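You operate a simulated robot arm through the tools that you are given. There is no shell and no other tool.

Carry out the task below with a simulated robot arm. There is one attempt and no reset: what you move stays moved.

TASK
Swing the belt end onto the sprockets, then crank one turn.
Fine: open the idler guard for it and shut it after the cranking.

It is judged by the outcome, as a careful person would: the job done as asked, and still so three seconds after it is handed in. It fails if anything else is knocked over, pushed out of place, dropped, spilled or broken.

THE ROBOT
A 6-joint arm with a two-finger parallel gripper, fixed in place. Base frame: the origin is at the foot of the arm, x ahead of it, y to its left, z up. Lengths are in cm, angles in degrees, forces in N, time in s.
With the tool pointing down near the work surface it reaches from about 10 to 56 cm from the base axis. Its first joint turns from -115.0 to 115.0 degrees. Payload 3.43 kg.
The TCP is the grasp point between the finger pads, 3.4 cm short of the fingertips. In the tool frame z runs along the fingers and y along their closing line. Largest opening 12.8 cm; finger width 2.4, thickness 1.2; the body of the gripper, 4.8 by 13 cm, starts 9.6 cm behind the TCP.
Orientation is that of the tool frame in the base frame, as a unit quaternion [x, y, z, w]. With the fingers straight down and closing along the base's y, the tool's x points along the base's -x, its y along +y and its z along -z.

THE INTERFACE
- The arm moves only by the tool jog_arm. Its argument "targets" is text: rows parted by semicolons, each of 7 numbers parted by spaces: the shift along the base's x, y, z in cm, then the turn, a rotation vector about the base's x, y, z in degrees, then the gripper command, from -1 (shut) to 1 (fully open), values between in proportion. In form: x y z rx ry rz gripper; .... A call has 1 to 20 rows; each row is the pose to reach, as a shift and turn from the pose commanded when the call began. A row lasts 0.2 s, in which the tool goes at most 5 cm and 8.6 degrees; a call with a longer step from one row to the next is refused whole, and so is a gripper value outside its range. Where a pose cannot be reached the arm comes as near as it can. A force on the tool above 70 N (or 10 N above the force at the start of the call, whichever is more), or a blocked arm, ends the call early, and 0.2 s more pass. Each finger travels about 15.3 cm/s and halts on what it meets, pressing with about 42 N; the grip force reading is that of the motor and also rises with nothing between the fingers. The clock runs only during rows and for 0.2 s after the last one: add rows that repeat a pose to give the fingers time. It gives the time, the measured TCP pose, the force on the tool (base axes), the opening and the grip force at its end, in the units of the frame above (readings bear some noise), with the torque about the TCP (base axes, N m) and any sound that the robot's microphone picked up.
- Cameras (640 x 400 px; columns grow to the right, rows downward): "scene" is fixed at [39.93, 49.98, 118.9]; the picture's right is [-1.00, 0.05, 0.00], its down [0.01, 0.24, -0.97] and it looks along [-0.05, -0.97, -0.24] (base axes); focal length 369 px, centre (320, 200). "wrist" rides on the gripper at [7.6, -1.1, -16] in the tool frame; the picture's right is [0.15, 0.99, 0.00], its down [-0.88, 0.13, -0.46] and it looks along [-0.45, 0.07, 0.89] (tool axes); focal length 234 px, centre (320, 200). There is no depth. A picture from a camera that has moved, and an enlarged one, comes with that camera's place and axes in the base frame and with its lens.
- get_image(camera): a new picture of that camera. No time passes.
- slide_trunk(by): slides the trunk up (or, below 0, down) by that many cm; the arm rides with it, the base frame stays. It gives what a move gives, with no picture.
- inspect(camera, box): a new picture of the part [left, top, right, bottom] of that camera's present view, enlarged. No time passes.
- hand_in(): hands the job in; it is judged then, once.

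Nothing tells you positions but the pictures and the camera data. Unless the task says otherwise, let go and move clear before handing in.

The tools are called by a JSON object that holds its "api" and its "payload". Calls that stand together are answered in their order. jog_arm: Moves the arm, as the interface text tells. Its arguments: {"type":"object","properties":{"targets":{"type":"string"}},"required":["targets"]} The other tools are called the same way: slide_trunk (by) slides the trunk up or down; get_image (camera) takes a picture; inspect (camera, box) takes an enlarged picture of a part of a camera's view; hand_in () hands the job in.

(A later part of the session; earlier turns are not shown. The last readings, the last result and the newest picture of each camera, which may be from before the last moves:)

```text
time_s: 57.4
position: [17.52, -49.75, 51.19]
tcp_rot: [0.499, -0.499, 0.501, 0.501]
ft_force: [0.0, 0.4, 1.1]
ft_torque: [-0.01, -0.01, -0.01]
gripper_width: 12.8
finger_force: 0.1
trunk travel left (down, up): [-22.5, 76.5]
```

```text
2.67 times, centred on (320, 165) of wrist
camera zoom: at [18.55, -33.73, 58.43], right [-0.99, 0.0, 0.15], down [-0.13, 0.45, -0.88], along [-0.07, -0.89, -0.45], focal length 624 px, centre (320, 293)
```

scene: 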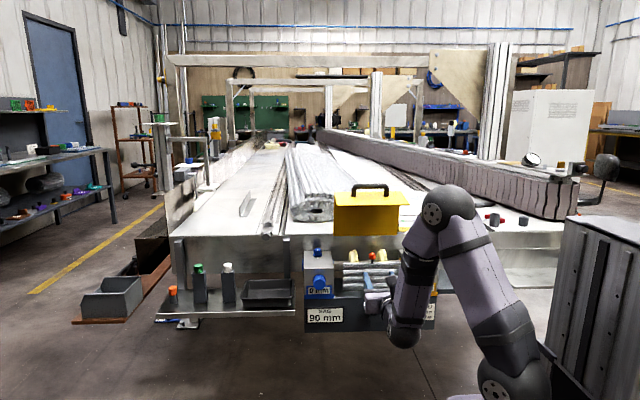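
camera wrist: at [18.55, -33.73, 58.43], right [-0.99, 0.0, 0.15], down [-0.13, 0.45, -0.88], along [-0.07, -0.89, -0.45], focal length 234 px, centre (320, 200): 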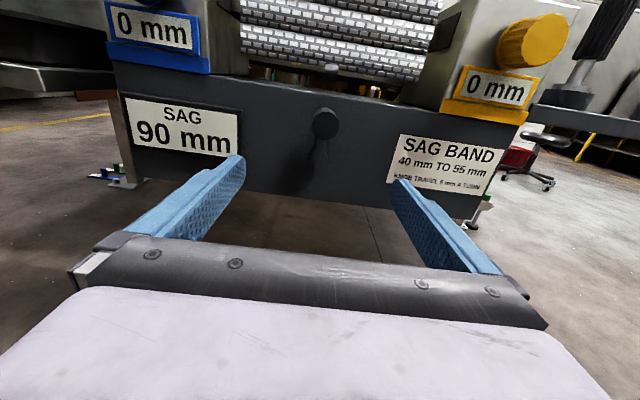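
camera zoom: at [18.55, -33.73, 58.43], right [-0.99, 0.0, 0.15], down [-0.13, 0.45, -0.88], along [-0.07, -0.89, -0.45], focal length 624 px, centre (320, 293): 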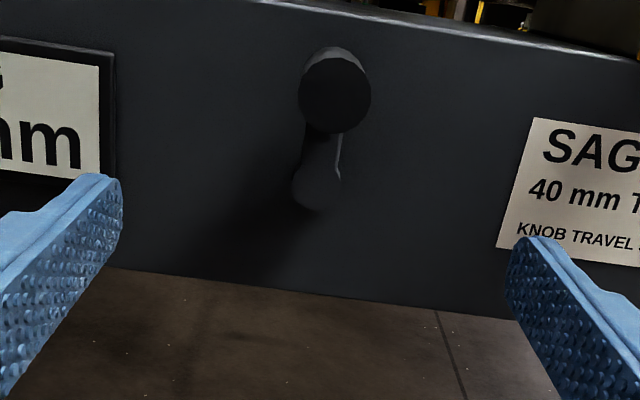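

Now it's clear: a crank is mounted on the front panel. Its hub is near (17.3, z 50.2) and its arm points up to a thick handle whose front end is at about (17.3, −57.3, 54.6), so the radius is about 4.4 cm. I'll line up with that handle, fingers closing left-right.

{"api": "jog_arm", "payload": {"targets": "-0.1 0 1.5 0 0 0 0.5; -0.2 0 3.4 0 0 0 0.1; -0.2 0 3.4 0 0 0 0.1; -0.2 0 3.4 0 0 0 0.1"}}

{"api": "get_image", "payload": {"camera": "wrist"}}

{"api": "inspect", "payload": {"camera": "wrist", "box": [240, 110, 400, 240]}}

{"api": "inspect", "payload": {"camera": "scene", "box": [295, 230, 445, 345]}}

```text
time_s: 58.4
position: [17.32, -49.66, 54.41]
tcp_rot: [0.498, -0.499, 0.501, 0.502]
ft_force: [-0.4, 1.2, -0.1]
ft_torque: [0.01, -0.01, 0.02]
gripper_width: 7.04
finger_force: 0.1
trunk travel left (down, up): [-22.5, 76.5]
```

```text
taken
camera wrist: at [18.37, -33.71, 61.8], right [-0.99, 0.0, 0.15], down [-0.13, 0.45, -0.88], along [-0.07, -0.89, -0.45], focal length 234 px, centre (320, 200)
```

wrist: 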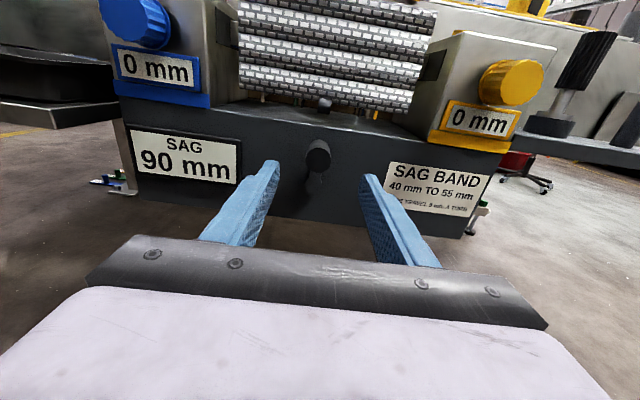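

```text
3.08 times, centred on (320, 175) of wrist
camera zoom: at [18.37, -33.71, 61.8], right [-0.99, 0.0, 0.15], down [-0.13, 0.45, -0.88], along [-0.07, -0.89, -0.45], focal length 720 px, centre (320, 277)
```

zoom: 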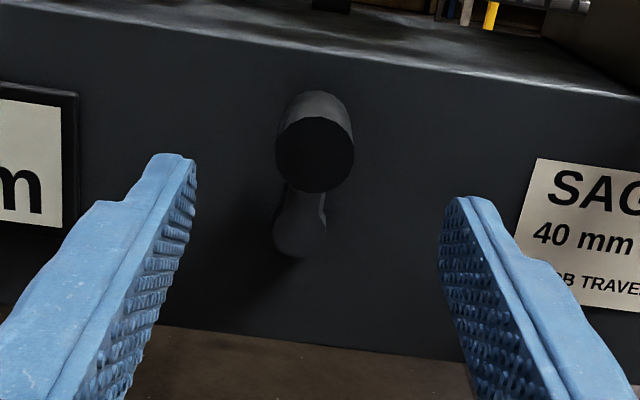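

```text
3.48 times, centred on (370, 288) of scene
camera zoom: at [39.93, 49.98, 118.9], right [-1.0, 0.05, 0.0], down [0.01, 0.24, -0.97], along [-0.05, -0.97, -0.24], focal length 1285 px, centre (146, -104)
```

zoom: 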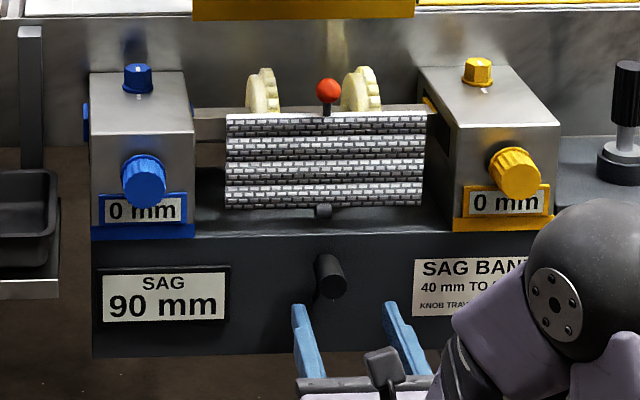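

The handle face reads at about (17.4, −56.5, 54.7), 2.5 cm across, and runs back to about y −58.7. I'll move in so the fingertips overlap it by just under 2 cm without reaching the arm, and close.

{"api": "jog_arm", "payload": {"targets": "0.05 -2 0.25 0 0 0 0; 0.05 -4 0.25 0 0 0 -0.1; 0.05 -5.1 0.25 0 0 0 -0.2; 0.05 -5.1 0.25 0 0 0 -0.2"}}

{"api": "get_image", "payload": {"camera": "wrist"}}

{"api": "inspect", "payload": {"camera": "wrist", "box": [240, 110, 400, 240]}}

{"api": "inspect", "payload": {"camera": "scene", "box": [330, 270, 420, 345]}}

```text
time_s: 59.4
position: [17.4, -54.76, 54.75]
tcp_rot: [0.499, -0.499, 0.5, 0.502]
ft_force: [-1.0, 0.3, 0.1]
ft_torque: [0.0, 0.03, -0.05]
gripper_width: 5.11
finger_force: 0.0
trunk travel left (down, up): [-22.5, 76.5]
```

```text
taken
camera wrist: at [18.49, -38.84, 62.05], right [-0.99, 0.0, 0.15], down [-0.13, 0.45, -0.88], along [-0.07, -0.89, -0.45], focal length 234 px, centre (320, 200)
```

wrist: 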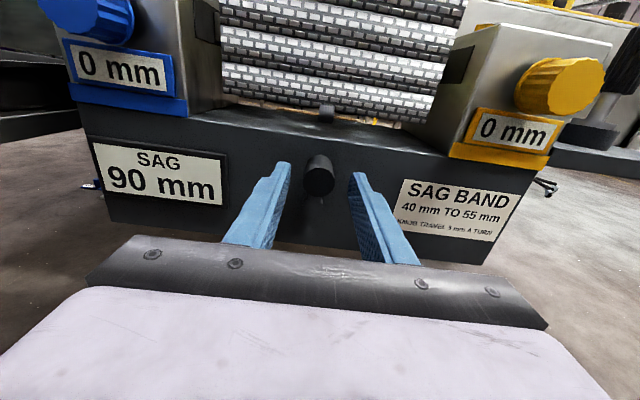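

```text
3.08 times, centred on (320, 175) of wrist
camera zoom: at [18.49, -38.84, 62.05], right [-0.99, 0.0, 0.15], down [-0.13, 0.45, -0.88], along [-0.07, -0.89, -0.45], focal length 720 px, centre (320, 277)
```

zoom: 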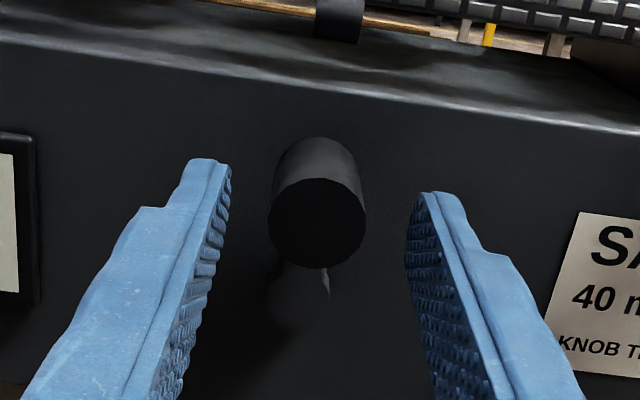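

```text
5.33 times, centred on (375, 308) of scene
camera zoom: at [39.93, 49.98, 118.9], right [-1.0, 0.05, 0.0], down [0.01, 0.24, -0.97], along [-0.05, -0.97, -0.24], focal length 1970 px, centre (27, -373)
```

zoom: 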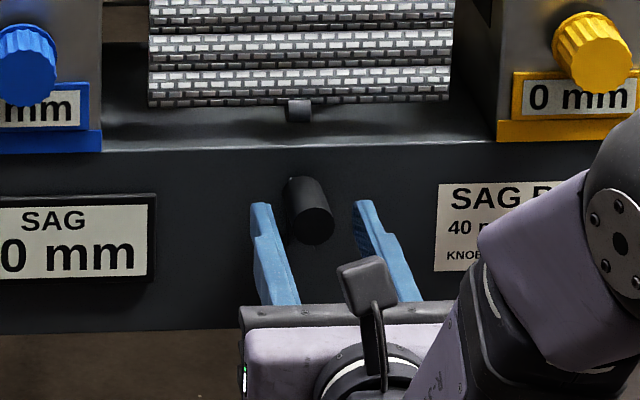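

The handle runs from y −56.7 to about −59.9, level with the fingers and centred between them. I'll go 0.8 cm deeper and close on it.

{"api": "jog_arm", "payload": {"targets": "0 -0.8 0 0 0 0 -0.3; 0 -0.8 0 0 0 0 -0.6; 0 -0.8 0 0 0 0 -0.75; 0 -0.8 0 0 0 0 -0.75; 0 -0.8 0 0 0 0 -0.75"}}

{"api": "get_image", "payload": {"camera": "wrist"}}

```text
time_s: 60.6
position: [17.33, -55.57, 54.77]
tcp_rot: [0.499, -0.499, 0.501, 0.502]
ft_force: [10.1, 0.0, -0.5]
ft_torque: [0.11, 0.04, -0.37]
gripper_width: 2.5
finger_force: 45.0
trunk travel left (down, up): [-22.5, 76.5]
```

```text
taken
camera wrist: at [18.57, -39.6, 62.03], right [-0.99, 0.0, 0.15], down [-0.13, 0.45, -0.88], along [-0.07, -0.89, -0.45], focal length 234 px, centre (320, 200)
```

wrist: 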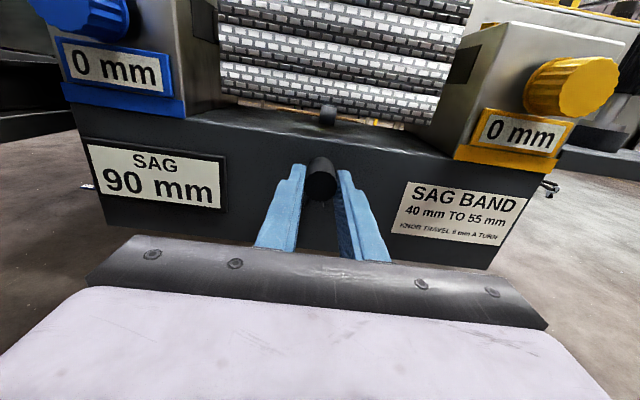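

The handle is gripped at 2.5 cm. I'll nudge it a few degrees clockwise, as seen from the front, and read the resistance before committing to the turn.

{"api": "jog_arm", "payload": {"targets": "-0.38 0 -0.02 0 0 0 -0.75; -0.76 0 -0.07 0 0 0 -0.75; -0.76 0 -0.07 0 0 0 -0.75"}}

{"api": "inspect", "payload": {"camera": "wrist", "box": [240, 110, 400, 240]}}

```text
time_s: 61.4
position: [17.4, -55.54, 54.62]
tcp_rot: [0.505, -0.49, 0.505, 0.499]
ft_force: [39.5, -12.5, 1.5]
ft_torque: [0.79, 0.11, -0.37]
gripper_width: 2.55
finger_force: 44.8
trunk travel left (down, up): [-22.5, 76.5]
```

```text
3.08 times, centred on (320, 175) of wrist
camera zoom: at [18.25, -39.58, 61.97], right [-0.99, -0.02, 0.15], down [-0.15, 0.45, -0.88], along [-0.05, -0.89, -0.44], focal length 720 px, centre (320, 277)
```

zoom: 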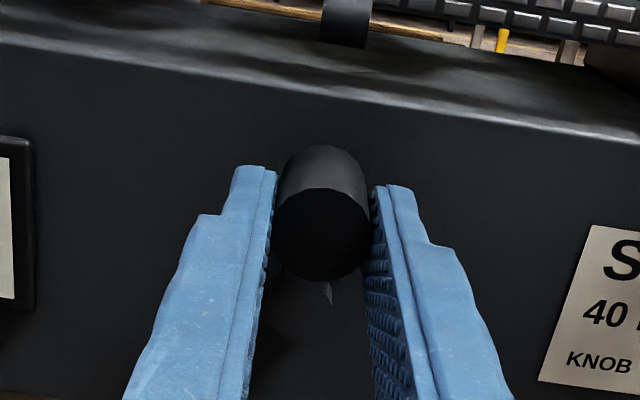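

Clockwise it does not budge at 40 N, so it may turn only the other way. I'll ease back and try the same small nudge counter-clockwise.

{"api": "jog_arm", "payload": {"targets": "0.38 0 0.02 0 0 0 -0.75; 0.76 0 0.07 0 0 0 -0.75; 1.14 0 0.05 0 0 0 -0.75; 1.4 0 0.02 0 0 0 -0.75; 1.4 0 0.02 0 0 0 -0.75"}}

{"api": "inspect", "payload": {"camera": "wrist", "box": [240, 110, 400, 240]}}

```text
time_s: 62.6
position: [17.88, -55.55, 54.66]
tcp_rot: [0.498, -0.499, 0.501, 0.502]
ft_force: [-1.0, 3.7, 1.9]
ft_torque: [-0.29, 0.0, 0.29]
gripper_width: 2.53
finger_force: 45.3
trunk travel left (down, up): [-22.5, 76.5]
```

```text
3.08 times, centred on (320, 175) of wrist
camera zoom: at [19.01, -39.6, 62.01], right [-0.99, 0.0, 0.15], down [-0.13, 0.45, -0.88], along [-0.07, -0.89, -0.45], focal length 720 px, centre (320, 277)
```

zoom: 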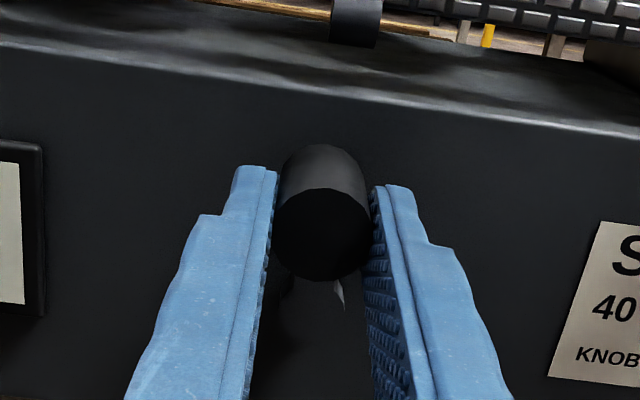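

Counter-clockwise it moves almost freely, so clockwise is just the start stop. I'll follow the circle counter-clockwise about the hub, checking forces to refine the radius.

{"api": "jog_arm", "payload": {"targets": "0.31 0 -0.05 0 0 0 -0.75; 0.63 0 -0.12 0 0 0 -0.75; 0.99 0 -0.24 0 0 0 -0.75; 1.35 0 -0.38 0 0 0 -0.75; 1.68 0 -0.56 0 0 0 -0.75; 2 0 -0.76 0 0 0 -0.75; 2 0 -0.76 0 0 0 -0.75"}}

{"api": "inspect", "payload": {"camera": "wrist", "box": [200, 90, 440, 240]}}

```text
time_s: 64.2
position: [20.04, -55.54, 53.83]
tcp_rot: [0.499, -0.499, 0.501, 0.502]
ft_force: [0.1, 1.1, 0.2]
ft_torque: [0.14, -0.03, 0.63]
gripper_width: 2.5
finger_force: 44.8
trunk travel left (down, up): [-22.5, 76.5]
```

```text
2.67 times, centred on (320, 165) of wrist
camera zoom: at [21.14, -39.6, 61.25], right [-0.99, 0.0, 0.15], down [-0.13, 0.45, -0.88], along [-0.07, -0.89, -0.45], focal length 624 px, centre (320, 293)
```

zoom: 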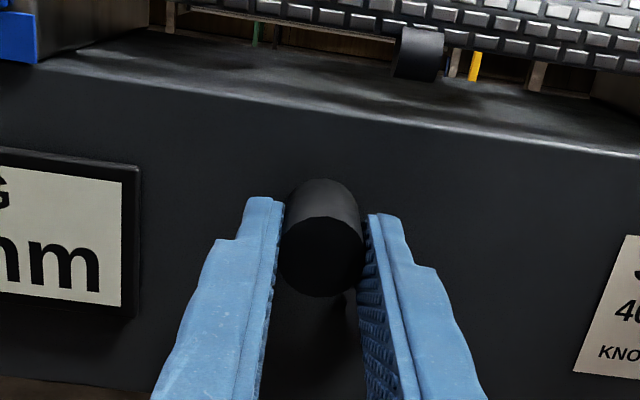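

It follows freely with near-zero force, so radius 4.35 about (17.4, 50.35) is right. I'll continue around.

{"api": "jog_arm", "payload": {"targets": "0.58 0 -0.49 0 0 0 -0.75; 1.07 0 -1.07 0 0 0 -0.75; 1.45 0 -1.73 0 0 0 -0.75; 1.71 0 -2.44 0 0 0 -0.75; 1.84 0 -3.18 0 0 0 -0.75; 1.84 0 -3.94 0 0 0 -0.75; 1.84 0 -3.94 0 0 0 -0.75"}}

{"api": "inspect", "payload": {"camera": "wrist", "box": [200, 90, 440, 240]}}

{"api": "inspect", "payload": {"camera": "scene", "box": [295, 230, 445, 345]}}

```text
time_s: 65.8
position: [21.96, -55.54, 49.97]
tcp_rot: [0.5, -0.497, 0.502, 0.501]
ft_force: [17.7, -1.8, -0.5]
ft_torque: [-1.06, 0.09, -0.39]
gripper_width: 2.51
finger_force: 44.7
trunk travel left (down, up): [-22.5, 76.5]
```

```text
2.67 times, centred on (320, 165) of wrist
camera zoom: at [23.04, -39.59, 57.32], right [-0.99, 0.0, 0.15], down [-0.13, 0.45, -0.88], along [-0.06, -0.89, -0.44], focal length 624 px, centre (320, 293)
```

zoom: 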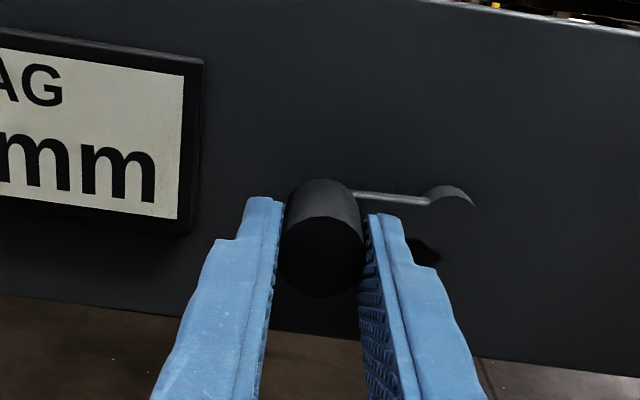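

```text
3.48 times, centred on (370, 288) of scene
camera zoom: at [39.93, 49.98, 118.9], right [-1.0, 0.05, 0.0], down [0.01, 0.24, -0.97], along [-0.05, -0.97, -0.24], focal length 1285 px, centre (146, -104)
```

zoom: 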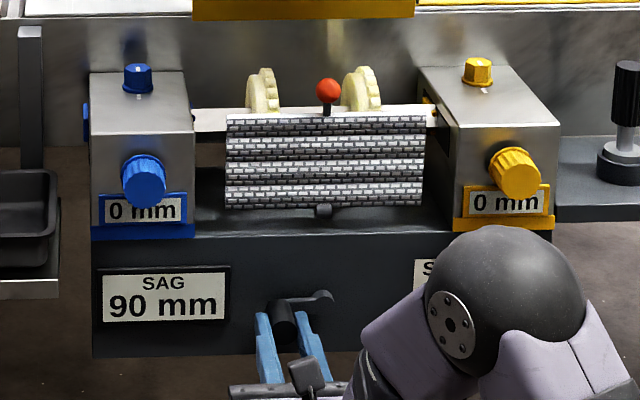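

The crank arm is now horizontal and the idler shaft is visibly turning with it. The outward force says the radius is nearer 4.5 cm about (17.4, 50.2), so I'll use that and continue to the bottom.

{"api": "jog_arm", "payload": {"targets": "0.11 0 -0.45 0 0 0 -0.75; 0.02 0 -0.91 0 0 0 -0.75; -0.25 0 -1.65 0 0 0 -0.75; -0.64 0 -2.33 0 0 0 -0.75; -1.15 0 -2.93 0 0 0 -0.75; -1.75 0 -3.44 0 0 0 -0.75; -2.43 0 -3.83 0 0 0 -0.75; -3.16 0 -4.1 0 0 0 -0.75; -3.16 0 -4.1 0 0 0 -0.75"}}

{"api": "inspect", "payload": {"camera": "wrist", "box": [200, 90, 440, 240]}}

{"api": "inspect", "payload": {"camera": "scene", "box": [295, 230, 445, 345]}}

```text
time_s: 67.8
position: [18.5, -55.5, 45.71]
tcp_rot: [0.499, -0.5, 0.5, 0.502]
ft_force: [1.0, 9.1, -5.8]
ft_torque: [0.91, 0.02, 0.65]
gripper_width: 2.48
finger_force: 45.7
trunk travel left (down, up): [-22.5, 76.5]
```

```text
2.67 times, centred on (320, 165) of wrist
camera zoom: at [19.68, -39.62, 53.2], right [-0.99, 0.0, 0.15], down [-0.13, 0.45, -0.88], along [-0.07, -0.89, -0.45], focal length 624 px, centre (320, 293)
```

zoom: 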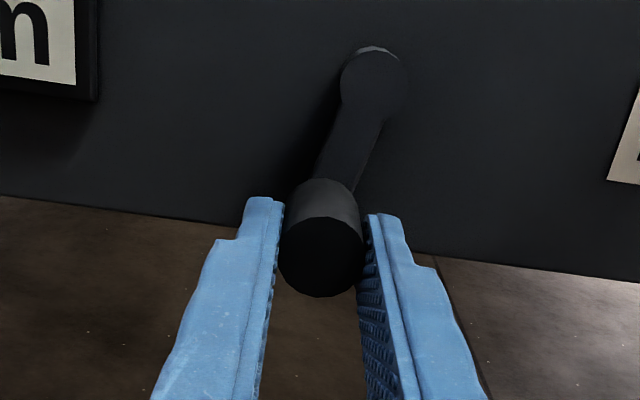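

```text
3.48 times, centred on (370, 288) of scene
camera zoom: at [39.93, 49.98, 118.9], right [-1.0, 0.05, 0.0], down [0.01, 0.24, -0.97], along [-0.05, -0.97, -0.24], focal length 1285 px, centre (146, -104)
```

zoom: 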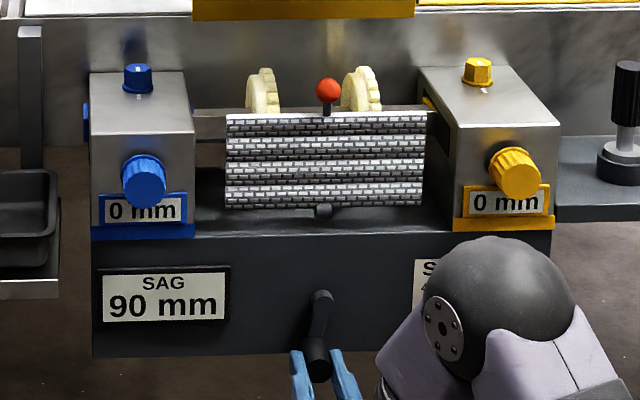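

The handle is near the bottom at about 166° and moving smoothly. I'll carry on up the far side.

{"api": "jog_arm", "payload": {"targets": "-0.77 0 -0.2 0 0 0 -0.75; -1.57 0 -0.2 0 0 0 -0.75; -2.35 0 -0.07 0 0 0 -0.75; -3.09 0 0.21 0 0 0 -0.75; -3.78 0 0.6 0 0 0 -0.75; -4.39 0 1.11 0 0 0 -0.75; -4.9 0 1.72 0 0 0 -0.75; -5.29 0 2.41 0 0 0 -0.75; -5.57 0 3.15 0 0 0 -0.75; -5.57 0 3.15 0 0 0 -0.75"}}

{"api": "inspect", "payload": {"camera": "wrist", "box": [200, 90, 440, 240]}}

{"api": "inspect", "payload": {"camera": "scene", "box": [295, 230, 445, 345]}}

```text
time_s: 70.0
position: [13.25, -55.51, 48.93]
tcp_rot: [-0.492, 0.508, -0.494, -0.506]
ft_force: [-31.5, -26.0, -9.9]
ft_torque: [0.73, -0.08, 0.8]
gripper_width: 2.54
finger_force: 44.8
out of reach, approached as far as the arm can: row 8, 9, 10
trunk travel left (down, up): [-22.5, 76.5]
```

```text
2.67 times, centred on (320, 165) of wrist
camera zoom: at [14.71, -39.67, 56.37], right [-0.99, 0.03, 0.14], down [-0.12, 0.46, -0.88], along [-0.09, -0.89, -0.45], focal length 624 px, centre (320, 293)
```

zoom: 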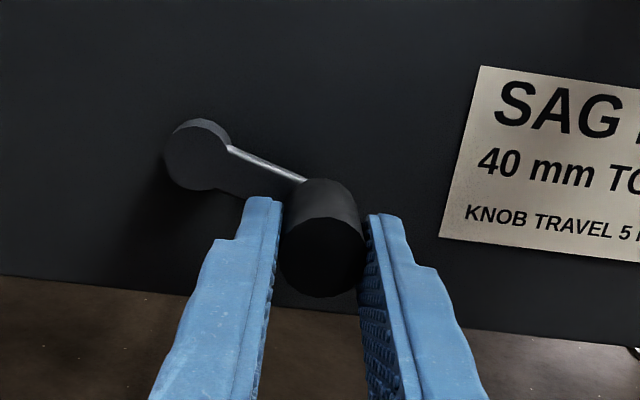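

```text
3.48 times, centred on (370, 288) of scene
camera zoom: at [39.93, 49.98, 118.9], right [-1.0, 0.05, 0.0], down [0.01, 0.24, -0.97], along [-0.05, -0.97, -0.24], focal length 1285 px, centre (146, -104)
```

zoom: 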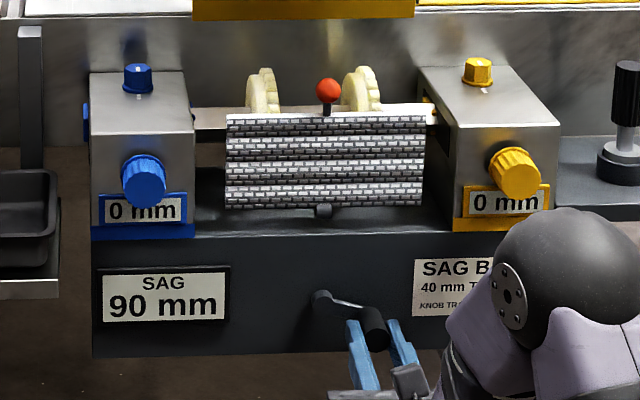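

The handle is at about 253°, and the arm ran short of reach on this side, so the tool is lagging 0.3 cm and taking 30 N. I'll look at the arm's posture before deciding how to finish.

{"api": "get_image", "payload": {"camera": "scene"}}

{"api": "get_image", "payload": {"camera": "wrist"}}

```text
taken
```

scene: 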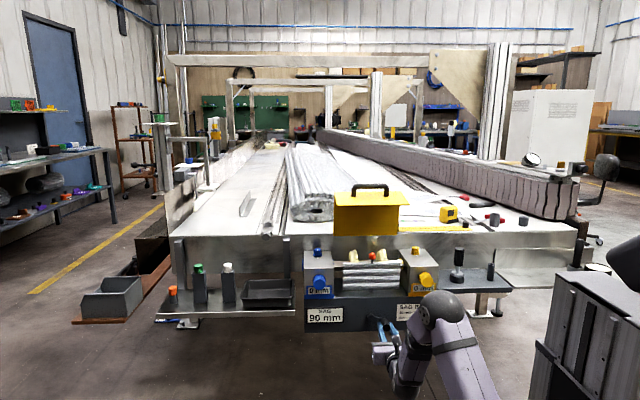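

```text
taken
camera wrist: at [14.71, -39.67, 56.37], right [-0.99, 0.03, 0.14], down [-0.12, 0.46, -0.88], along [-0.09, -0.89, -0.45], focal length 234 px, centre (320, 200)
```

wrist: 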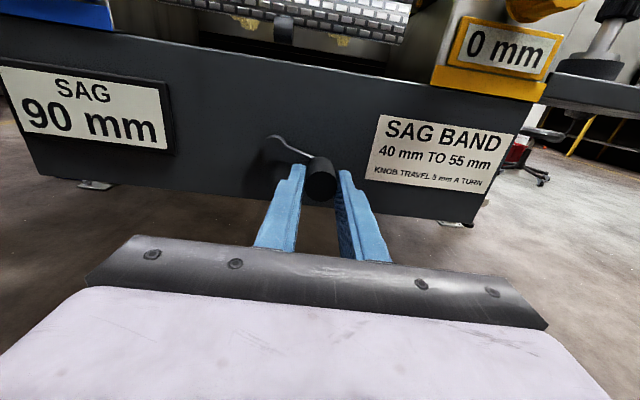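

Elbow and wrist look fine, but the solver gives up just short at low x, and the partial solution yawed the tool slightly toward −x. I'll help it with a few degrees of yaw that way, keeping the tool point in place, and see if the load drops.

{"api": "jog_arm", "payload": {"targets": "0 0 0 0 0 -2 -0.75; 0 0 0 0 0 -4 -0.75; 0 0 0 0 0 -5 -0.75; 0 0 0 0 0 -5 -0.75"}}

```text
time_s: 71.0
position: [13.37, -55.55, 49.05]
tcp_rot: [0.473, -0.524, 0.476, 0.525]
ft_force: [-28.1, -7.5, -9.0]
ft_torque: [0.37, -0.11, 0.66]
gripper_width: 2.76
finger_force: 44.6
trunk travel left (down, up): [-22.5, 76.5]
```

That pose is reachable and the pull eased slightly. Next I'll shift toward the handle's true line and continue a little up the arc.

{"api": "jog_arm", "payload": {"targets": "-0.2 0 0.1 0 0 0 -0.75; -0.3 0 0.3 0 0 0 -0.75; -0.35 0 0.6 0 0 0 -0.75; -0.35 0 0.6 0 0 0 -0.75"}}

{"api": "inspect", "payload": {"camera": "wrist", "box": [200, 90, 440, 240]}}

```text
time_s: 72.0
position: [13.34, -55.47, 49.63]
tcp_rot: [0.474, -0.523, 0.477, 0.524]
ft_force: [-22.4, -7.9, -3.5]
ft_torque: [1.05, -0.07, 0.77]
gripper_width: 2.75
finger_force: 45.2
trunk travel left (down, up): [-22.5, 76.5]
```

```text
2.67 times, centred on (320, 165) of wrist
camera zoom: at [15.83, -39.67, 57.07], right [-0.98, 0.09, 0.14], down [-0.09, 0.46, -0.88], along [-0.15, -0.88, -0.45], focal length 624 px, centre (320, 293)
```

zoom: 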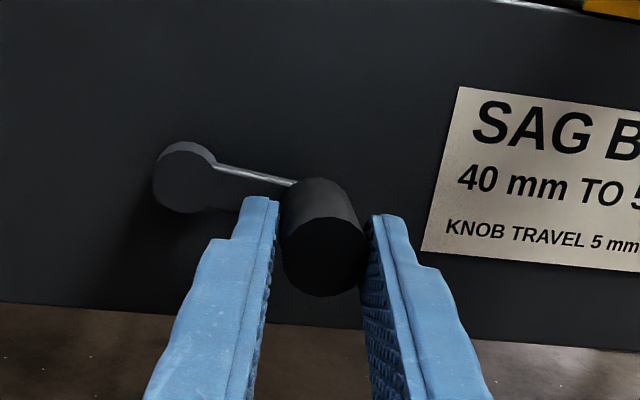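

The handle is at about 263° and wants to be about 0.25 cm further out than the tool. I'll command that correction and go on up past the side point.

{"api": "jog_arm", "payload": {"targets": "-0.3 0 0.25 0 0 0 -0.75; -0.48 0 0.54 0 0 0 -0.75; -0.46 0 0.95 0 0 0 -0.75; -0.41 0 1.33 0 0 0 -0.75; -0.32 0 1.72 0 0 0 -0.75; -0.21 0 2.1 0 0 0 -0.75; -0.21 0 2.1 0 0 0 -0.75"}}

{"api": "inspect", "payload": {"camera": "wrist", "box": [200, 90, 440, 240]}}

```text
time_s: 73.6
position: [13.5, -55.39, 51.8]
tcp_rot: [0.478, -0.517, 0.48, 0.523]
ft_force: [6.9, 2.8, -2.1]
ft_torque: [-0.43, 0.02, 1.34]
gripper_width: 2.72
finger_force: 44.8
trunk travel left (down, up): [-22.5, 76.5]
```

```text
2.67 times, centred on (320, 165) of wrist
camera zoom: at [15.93, -39.62, 59.19], right [-0.99, 0.08, 0.15], down [-0.09, 0.46, -0.88], along [-0.14, -0.88, -0.45], focal length 624 px, centre (320, 293)
```

zoom: 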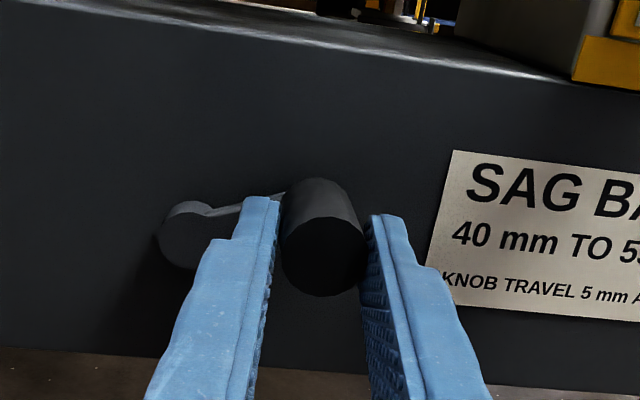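

The handle is past the side point at about 290° with light forces. I'll continue to the top, unwinding the yaw on the way.

{"api": "jog_arm", "payload": {"targets": "0.12 0 0.37 0 0 0.5 -0.75; 0.3 0 0.72 0 0 1 -0.75; 0.48 0 1.05 0 0 1.5 -0.75; 0.71 0 1.36 0 0 2 -0.75; 0.95 0 1.65 0 0 2.5 -0.75; 1.23 0 1.93 0 0 3 -0.75; 1.84 0 2.38 0 0 4 -0.75; 2.51 0 2.72 0 0 4.7 -0.75; 2.51 0 2.72 0 0 4.7 -0.75"}}

{"api": "inspect", "payload": {"camera": "wrist", "box": [200, 90, 440, 240]}}

{"api": "inspect", "payload": {"camera": "scene", "box": [295, 230, 445, 345]}}

```text
time_s: 75.6
position: [15.89, -55.45, 54.37]
tcp_rot: [0.498, -0.5, 0.499, 0.502]
ft_force: [1.9, -5.1, -8.6]
ft_torque: [0.89, -0.01, 0.67]
gripper_width: 2.53
finger_force: 45.0
trunk travel left (down, up): [-22.5, 76.5]
```

```text
2.67 times, centred on (320, 165) of wrist
camera zoom: at [17.04, -39.52, 61.82], right [-0.99, 0.01, 0.15], down [-0.13, 0.45, -0.88], along [-0.07, -0.89, -0.45], focal length 624 px, centre (320, 293)
```

zoom: 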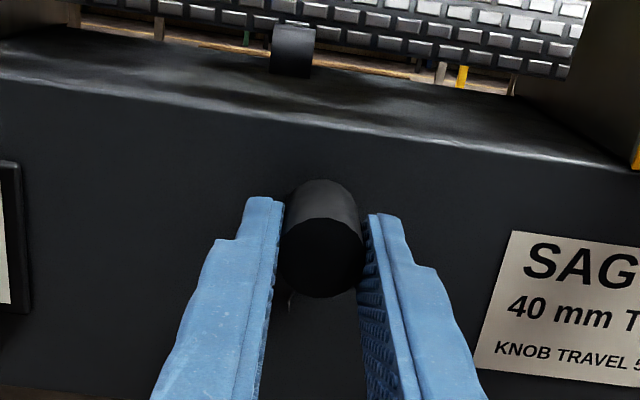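

```text
3.48 times, centred on (370, 288) of scene
camera zoom: at [39.93, 49.98, 118.9], right [-1.0, 0.05, 0.0], down [0.01, 0.24, -0.97], along [-0.05, -0.97, -0.24], focal length 1285 px, centre (146, -104)
```

zoom: 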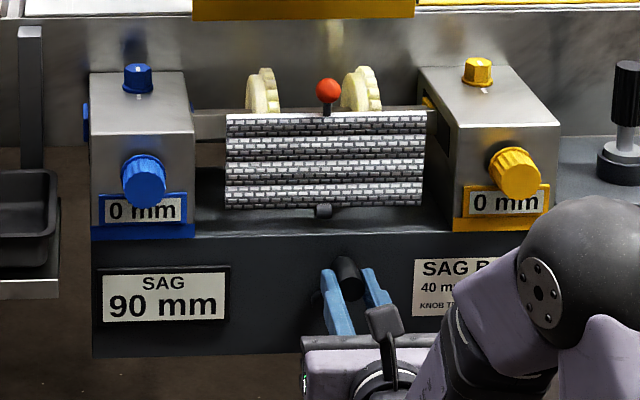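

The handle is at 340°. I'll bring it to the top to complete the full turn, going just past the start line.

{"api": "jog_arm", "payload": {"targets": "0.38 0 0.12 0 0 0.2 -0.75; 0.75 0 0.2 0 0 0.4 -0.75; 1.14 0 0.26 0 0 0.4 -0.75; 1.54 0 0.28 0 0 0.4 -0.75; 1.65 0 0.28 0 0 0.4 -0.75; 1.65 0 0.28 0 0 0.4 -0.75"}}

{"api": "get_image", "payload": {"camera": "wrist"}}

{"api": "inspect", "payload": {"camera": "scene", "box": [295, 230, 445, 345]}}

```text
time_s: 77.0
position: [17.34, -55.4, 54.74]
tcp_rot: [0.499, -0.499, 0.501, 0.501]
ft_force: [-0.4, 2.3, -7.4]
ft_torque: [-0.16, 0.02, -0.67]
gripper_width: 2.5
finger_force: 45.1
trunk travel left (down, up): [-22.5, 76.5]
```

```text
taken
camera wrist: at [18.56, -39.5, 62.11], right [-0.99, 0.0, 0.15], down [-0.13, 0.45, -0.88], along [-0.07, -0.89, -0.45], focal length 234 px, centre (320, 200)
```

wrist: 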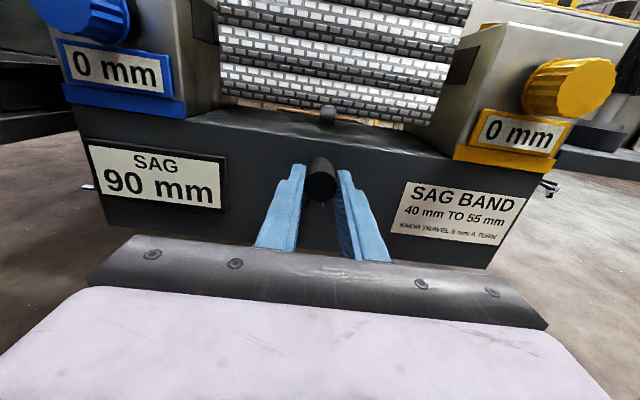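

```text
3.48 times, centred on (370, 288) of scene
camera zoom: at [39.93, 49.98, 118.9], right [-1.0, 0.05, 0.0], down [0.01, 0.24, -0.97], along [-0.05, -0.97, -0.24], focal length 1285 px, centre (146, -104)
```

zoom: 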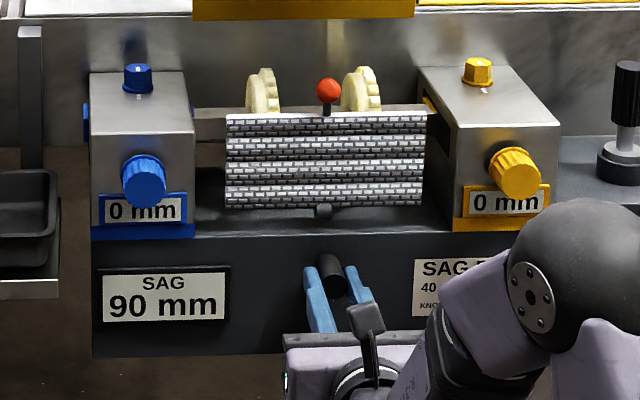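

The handle is back at the top, matching its starting view. I'll nudge it a hair past the start line to be sure the turn is complete, then release.

{"api": "jog_arm", "payload": {"targets": "0.08 0 0.05 0 0 0 -0.75; 0.16 0 0.05 0 0 0 -0.75; 0.16 0 0.05 0 0 0 -0.75; 0.16 0 0.05 0 0 0 -0.5; 0.16 0 0.05 0 0 0 -0.3; 0.16 0 0.05 0 0 0 -0.3"}}

{"api": "inspect", "payload": {"camera": "wrist", "box": [240, 110, 400, 240]}}

```text
time_s: 78.4
position: [17.63, -55.44, 54.88]
tcp_rot: [0.499, -0.499, 0.501, 0.502]
ft_force: [-0.4, 0.1, 0.2]
ft_torque: [0.0, 0.0, -0.02]
gripper_width: 4.51
finger_force: 0.0
trunk travel left (down, up): [-22.5, 76.5]
```

```text
3.08 times, centred on (320, 175) of wrist
camera zoom: at [18.73, -39.47, 62.21], right [-0.99, 0.0, 0.15], down [-0.13, 0.45, -0.88], along [-0.07, -0.89, -0.45], focal length 720 px, centre (320, 277)
```

zoom: 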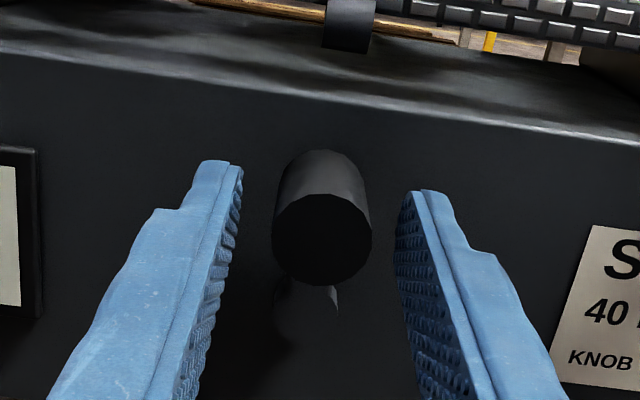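

The crank holds at the top, about 361° around, with no contact from the fingers. I'll back straight out, then raise the trunk to get back to guard height.

{"api": "jog_arm", "payload": {"targets": "0 2 0 0 0 0 -0.3; 0 4.5 0 0 0 0 -0.3; 0 7.4 0 0 0 0 -0.3"}}

{"api": "slide_trunk", "payload": {"by": 35}}

{"api": "get_image", "payload": {"camera": "wrist"}}

{"api": "get_image", "payload": {"camera": "scene"}}

```text
time_s: 79.2
position: [17.67, -47.99, 54.84]
tcp_rot: [0.498, -0.498, 0.501, 0.502]
ft_force: [0.5, 0.0, -0.6]
ft_torque: [0.01, 0.01, 0.01]
gripper_width: 4.49
finger_force: 0.3
trunk travel left (down, up): [-22.5, 76.5]
```

```text
time_s: 82.6
position: [17.62, -48.05, 89.94]
tcp_rot: [0.499, -0.498, 0.502, 0.502]
ft_force: [0.0, 0.2, 0.2]
ft_torque: [0.0, 0.02, 0.0]
gripper_width: 4.46
finger_force: 0.0
trunk travel left (down, up): [-57.5, 41.5]
```

```text
taken
camera wrist: at [18.72, -32.05, 97.19], right [-0.99, 0.0, 0.15], down [-0.13, 0.45, -0.88], along [-0.07, -0.89, -0.45], focal length 234 px, centre (320, 200)
```

wrist: 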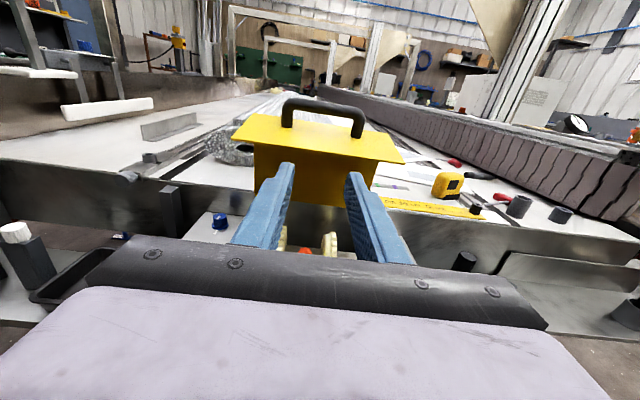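

```text
taken
```

scene: 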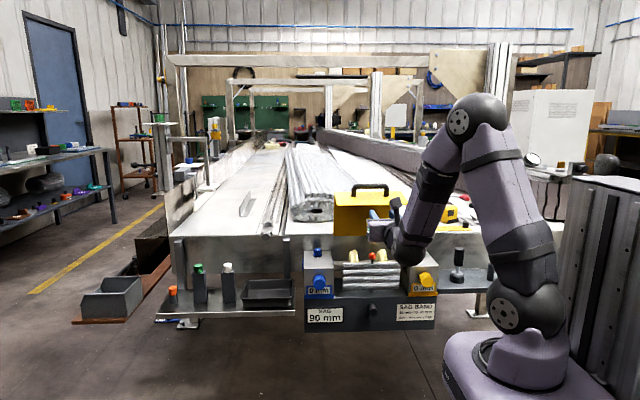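

The crank is upright and the belt end is still on the sprockets. Now for the guard, whose bar is still near (17.4, −71.4, 93.8). I'll roll back so the fingers close above and below the bar, and pitch down as I did when opening it.

{"api": "jog_arm", "payload": {"targets": "0 0 1 0 -8.2 0 -0.3; 0 0 2 0 -16.4 0 -0.3; 0 0 3 0 -24.6 0 -0.3; 0 0 4 0 -32.8 0 -0.3; 0 0 5 0 -41 0 -0.3; 0 0 6 0 -49.2 0 -0.3; 0 0 7 0 -57.4 0 -0.3; 0 -1 7.5 0 -65.6 0 -0.3; 0 -2 8 0 -73.8 0 -0.3; 0 -3 8.5 0 -82 0 -0.3; -0.2 -4 9 0 -90 0 -0.3"}}

{"api": "get_image", "payload": {"camera": "wrist"}}

```text
time_s: 85.0
position: [17.38, -52.0, 98.87]
tcp_rot: [-0.002, -0.707, 0.707, 0.002]
ft_force: [-0.2, 0.7, 0.1]
ft_torque: [0.02, 0.01, -0.04]
gripper_width: 4.48
finger_force: 0.0
trunk travel left (down, up): [-57.5, 41.5]
```

```text
taken
camera wrist: at [9.89, -36.03, 99.79], right [-0.15, 0.0, -0.99], down [0.88, 0.45, -0.13], along [0.45, -0.89, -0.07], focal length 234 px, centre (320, 200)
```

wrist: 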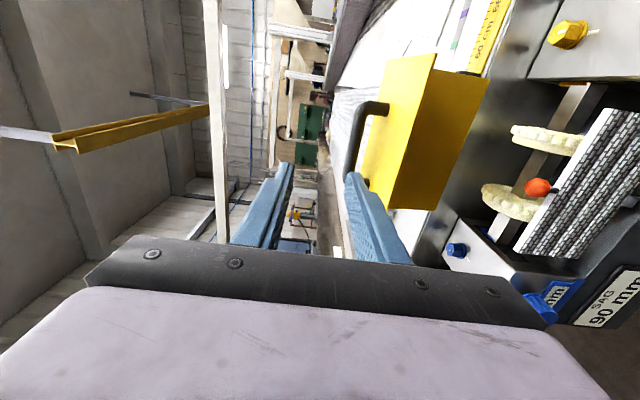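

I'll pitch the tool to about 40° and move to a stand-off roughly 9 cm back from the bar along the tool axis.

{"api": "jog_arm", "payload": {"targets": "0 -2 0.8 8 0 0 -0.3; 0 -4.5 0.8 16 0 0 -0.3; 0 -7 0.8 24 0 0 -0.3; 0 -9.5 0.8 32 0 0 -0.3; 0 -12.1 0.8 40 0 0 -0.3; 0 -12.1 0.8 40 0 0 -0.3"}}

{"api": "get_image", "payload": {"camera": "wrist"}}

{"api": "inspect", "payload": {"camera": "scene", "box": [295, 150, 495, 335]}}

```text
time_s: 86.4
position: [17.32, -63.99, 99.64]
tcp_rot: [0.001, 0.906, -0.423, -0.002]
ft_force: [-0.2, 1.0, -1.3]
ft_torque: [0.03, -0.01, 0.04]
gripper_width: 4.49
finger_force: 0.1
trunk travel left (down, up): [-57.5, 41.5]
```

```text
taken
camera wrist: at [9.92, -52.61, 110.6], right [-0.15, 0.64, -0.76], down [0.88, 0.43, 0.19], along [0.45, -0.64, -0.63], focal length 234 px, centre (320, 200)
```

wrist: 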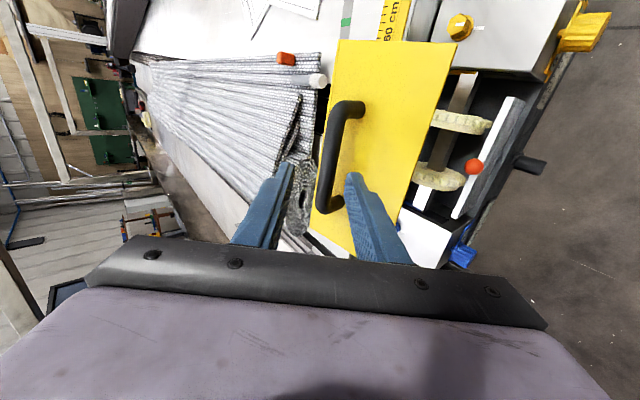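

```text
2.16 times, centred on (395, 242) of scene
camera zoom: at [39.93, 49.98, 118.9], right [-1.0, 0.05, 0.0], down [0.01, 0.24, -0.97], along [-0.05, -0.97, -0.24], focal length 799 px, centre (158, 108)
```

zoom: 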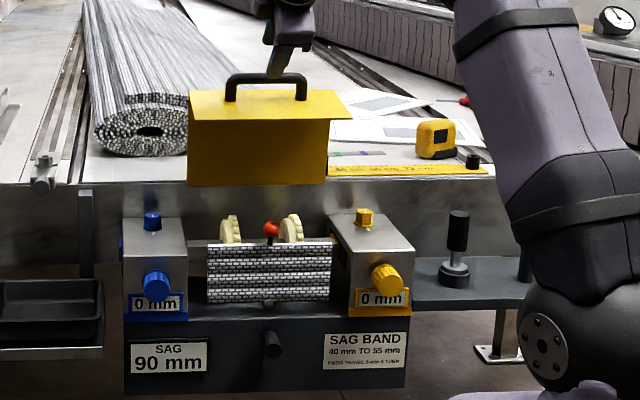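

{"api": "inspect", "payload": {"camera": "wrist", "box": [220, 70, 440, 270]}}

{"api": "inspect", "payload": {"camera": "wrist", "box": [390, 80, 560, 280]}}

```text
2.00 times, centred on (330, 170) of wrist
camera zoom: at [9.92, -52.61, 110.6], right [-0.15, 0.64, -0.76], down [0.88, 0.43, 0.19], along [0.45, -0.64, -0.63], focal length 468 px, centre (300, 260)
```

zoom: 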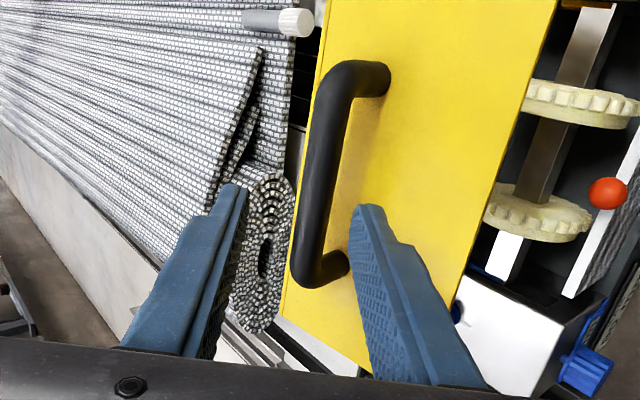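

```text
2.00 times, centred on (475, 180) of wrist
camera zoom: at [9.92, -52.61, 110.6], right [-0.15, 0.64, -0.76], down [0.88, 0.43, 0.19], along [0.45, -0.64, -0.63], focal length 468 px, centre (10, 240)
```

zoom: 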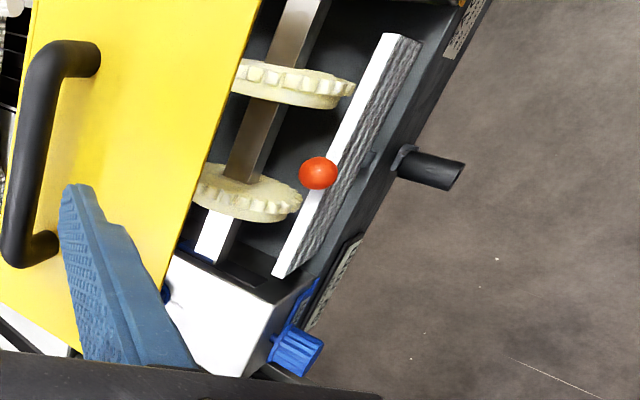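

The bar is actually about 1.3 cm toward the lower finger, with the guard around 80° open, and the belt edge is against the sprocket teeth. A steeper pitch fits the gap behind the bar better, so I'll raise the trunk 12 cm for reach, pitch to about 52°, and re-approach.

{"api": "slide_trunk", "payload": {"by": 12}}

{"api": "jog_arm", "payload": {"targets": "0 -0.3 -2.5 3 0 0 -0.45; 0 -0.8 -5.5 6 0 0 -0.47; 0 -1.3 -8.5 9 0 0 -0.47; 0 -1.9 -11.5 12 0 0 -0.47; 0 -1.9 -13 12 0 0 -0.47; 0 -1.9 -13 12 0 0 -0.47"}}

{"api": "inspect", "payload": {"camera": "wrist", "box": [220, 70, 440, 270]}}

```text
time_s: 87.9
position: [17.51, -63.99, 111.61]
tcp_rot: [0.002, 0.906, -0.422, -0.002]
ft_force: [-0.4, -0.4, -0.5]
ft_torque: [0.0, -0.01, 0.03]
gripper_width: 4.5
finger_force: 0.0
trunk travel left (down, up): [-69.5, 29.5]
```

```text
time_s: 89.3
position: [17.47, -65.98, 98.62]
tcp_rot: [0.001, 0.945, -0.326, -0.003]
ft_force: [1.9, -0.7, 0.1]
ft_torque: [-0.01, 0.02, 0.02]
gripper_width: 3.38
finger_force: 0.0
trunk travel left (down, up): [-69.5, 29.5]
```

```text
2.00 times, centred on (330, 170) of wrist
camera zoom: at [9.92, -57.08, 111.74], right [-0.15, 0.78, -0.61], down [0.88, 0.38, 0.27], along [0.45, -0.5, -0.74], focal length 468 px, centre (300, 260)
```

zoom: 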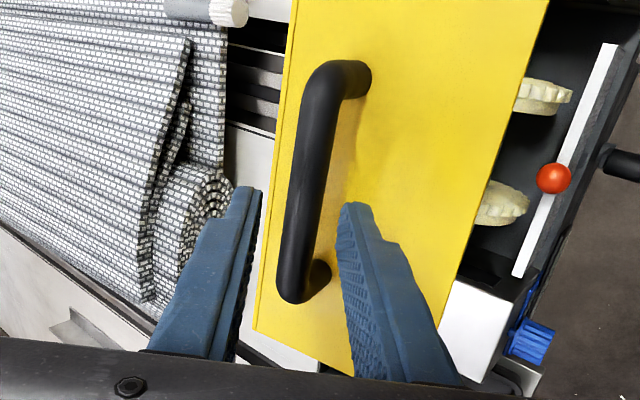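

The bar is now only about 0.5 cm off the tool axis, at (−69.9, 92.8), consistent with about 70° around the hinge. I'll correct that, slide the fingers over it, and close.

{"api": "jog_arm", "payload": {"targets": "0 0.37 -0.29 0 0 0 -0.47; 0 -0.6 -1.55 0 0 0 -0.47; 0 -1.6 -2.8 0 0 0 -0.47; 0 -2.59 -4.07 0 0 0 -0.47; 0 -2.59 -4.07 0 0 0 -0.47"}}

{"api": "inspect", "payload": {"camera": "wrist", "box": [220, 70, 440, 270]}}

```text
time_s: 90.5
position: [17.45, -68.52, 94.65]
tcp_rot: [0.001, 0.945, -0.327, -0.003]
ft_force: [0.4, 4.1, 4.5]
ft_torque: [0.17, -0.06, 0.04]
gripper_width: 3.4
finger_force: 0.3
trunk travel left (down, up): [-69.5, 29.5]
```

```text
2.00 times, centred on (330, 170) of wrist
camera zoom: at [9.92, -59.54, 107.8], right [-0.15, 0.78, -0.61], down [0.88, 0.38, 0.27], along [0.45, -0.5, -0.74], focal length 468 px, centre (300, 260)
```

zoom: 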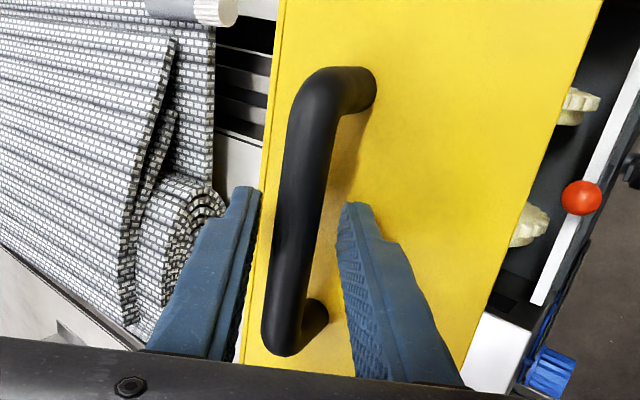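

The bar sits between the fingers, with a light touch of about 6 N, probably a fingertip on the panel. I'll close on it now.

{"api": "jog_arm", "payload": {"targets": "0 0 0 0 0 0 -0.65; 0 0 0 0 0 0 -0.8; 0 0 0 0 0 0 -0.8; 0 0 0 0 0 0 -0.8"}}

{"api": "inspect", "payload": {"camera": "wrist", "box": [220, 70, 440, 270]}}

```text
time_s: 91.5
position: [17.53, -68.58, 94.38]
tcp_rot: [0.0, 0.946, -0.325, -0.003]
ft_force: [-0.2, -0.8, -3.0]
ft_torque: [0.01, -0.04, 0.45]
gripper_width: 1.76
finger_force: 45.3
trunk travel left (down, up): [-69.5, 29.5]
```

```text
2.00 times, centred on (330, 170) of wrist
camera zoom: at [9.93, -59.66, 107.61], right [-0.15, 0.78, -0.61], down [0.88, 0.38, 0.27], along [0.45, -0.5, -0.75], focal length 468 px, centre (300, 260)
```

zoom: 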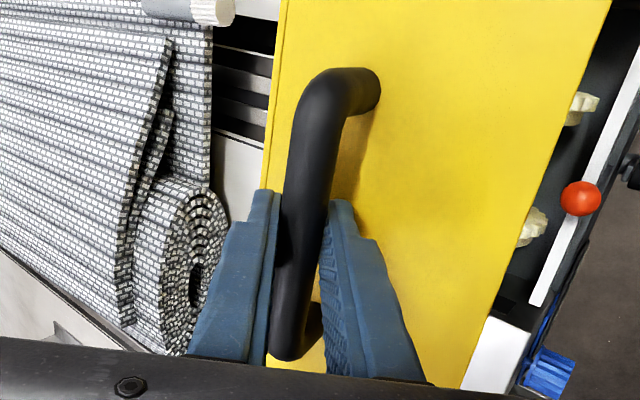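

The bar is firmly gripped. I'll lower the guard along the same hinge arc, holding this pitch for the first part.

{"api": "jog_arm", "payload": {"targets": "0 0.87 -0.35 0 0 0 -0.8; 0 1.85 -0.79 0 0 0 -0.8; 0 3.12 -1.47 0 0 0 -0.8; 0 4.34 -2.23 0 0 0 -0.8; 0 5.5 -3.07 0 0 0 -0.8; 0 6.6 -4 0 0 0 -0.8; 0 7.63 -4.99 0 0 0 -0.8"}}

{"api": "inspect", "payload": {"camera": "scene", "box": [295, 160, 495, 335]}}

```text
time_s: 93.1
position: [17.46, -60.97, 89.48]
tcp_rot: [0.001, 0.945, -0.326, -0.003]
ft_force: [-2.8, -1.3, 2.0]
ft_torque: [-0.24, 0.04, -0.04]
gripper_width: 1.79
finger_force: 45.3
trunk travel left (down, up): [-69.5, 29.5]
```

```text
2.29 times, centred on (395, 248) of scene
camera zoom: at [39.93, 49.98, 118.9], right [-1.0, 0.05, 0.0], down [0.01, 0.24, -0.97], along [-0.05, -0.97, -0.24], focal length 844 px, centre (149, 91)
```

zoom: 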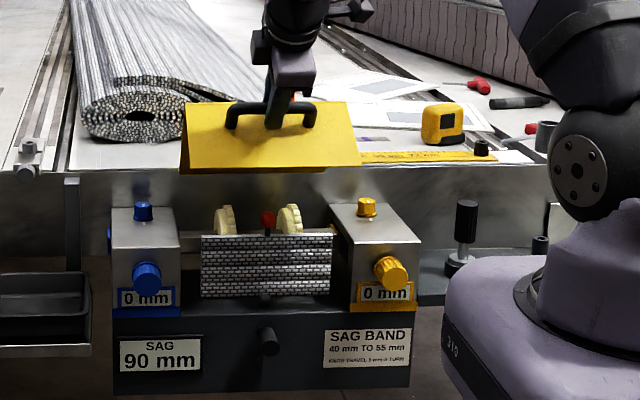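

The guard is half lowered with almost no force. I'll carry on down, levelling the tool in step with it.

{"api": "jog_arm", "payload": {"targets": "0 0.82 -0.86 -3 0 0 -0.8; 0 1.58 -1.77 -6 0 0 -0.8; 0 2.3 -2.71 -9 0 0 -0.8; 0 2.96 -3.69 -12 0 0 -0.8; 0 3.57 -4.7 -15 0 0 -0.8; 0 4.13 -5.74 -18 0 0 -0.8; 0 4.63 -6.81 -21 0 0 -0.8; 0 5.08 -7.9 -24 0 0 -0.8; 0 5.47 -9.02 -27 0 0 -0.8; 0 5.8 -10.15 -30 0 0 -0.8"}}

{"api": "inspect", "payload": {"camera": "scene", "box": [295, 160, 495, 335]}}

{"api": "get_image", "payload": {"camera": "wrist"}}

```text
time_s: 95.3
position: [17.39, -55.13, 79.38]
tcp_rot: [0.001, 0.829, -0.56, -0.003]
ft_force: [4.1, -9.3, -3.2]
ft_torque: [-0.1, 0.33, -0.77]
gripper_width: 1.75
finger_force: 45.0
out of reach, approached as far as the arm can: row 2, 3, 4
trunk travel left (down, up): [-69.5, 29.5]
```

```text
2.29 times, centred on (395, 248) of scene
camera zoom: at [39.93, 49.98, 118.9], right [-1.0, 0.05, 0.0], down [0.01, 0.24, -0.97], along [-0.05, -0.97, -0.24], focal length 844 px, centre (149, 91)
```

zoom: 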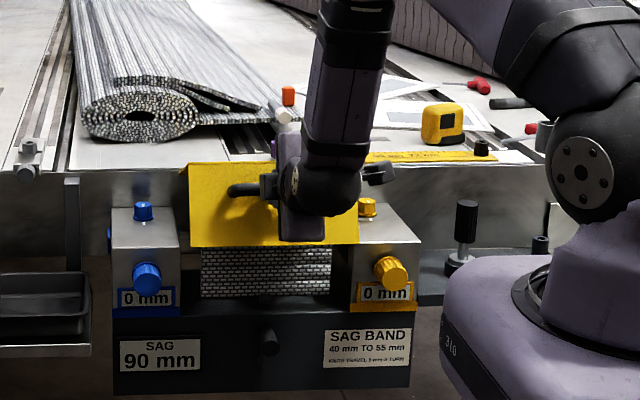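

```text
taken
camera wrist: at [9.91, -40.84, 86.2], right [-0.15, 0.37, -0.92], down [0.88, 0.47, 0.05], along [0.44, -0.8, -0.4], focal length 234 px, centre (320, 200)
```

wrist: 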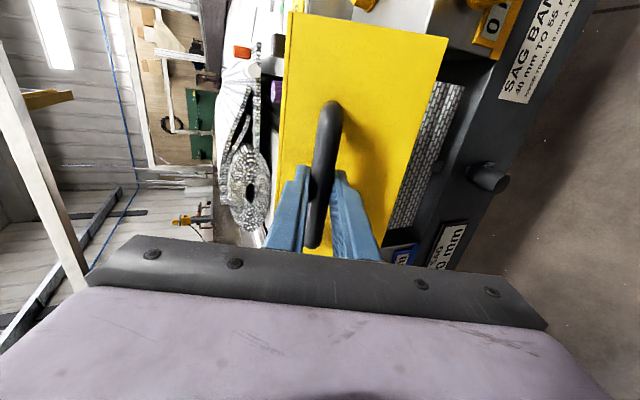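

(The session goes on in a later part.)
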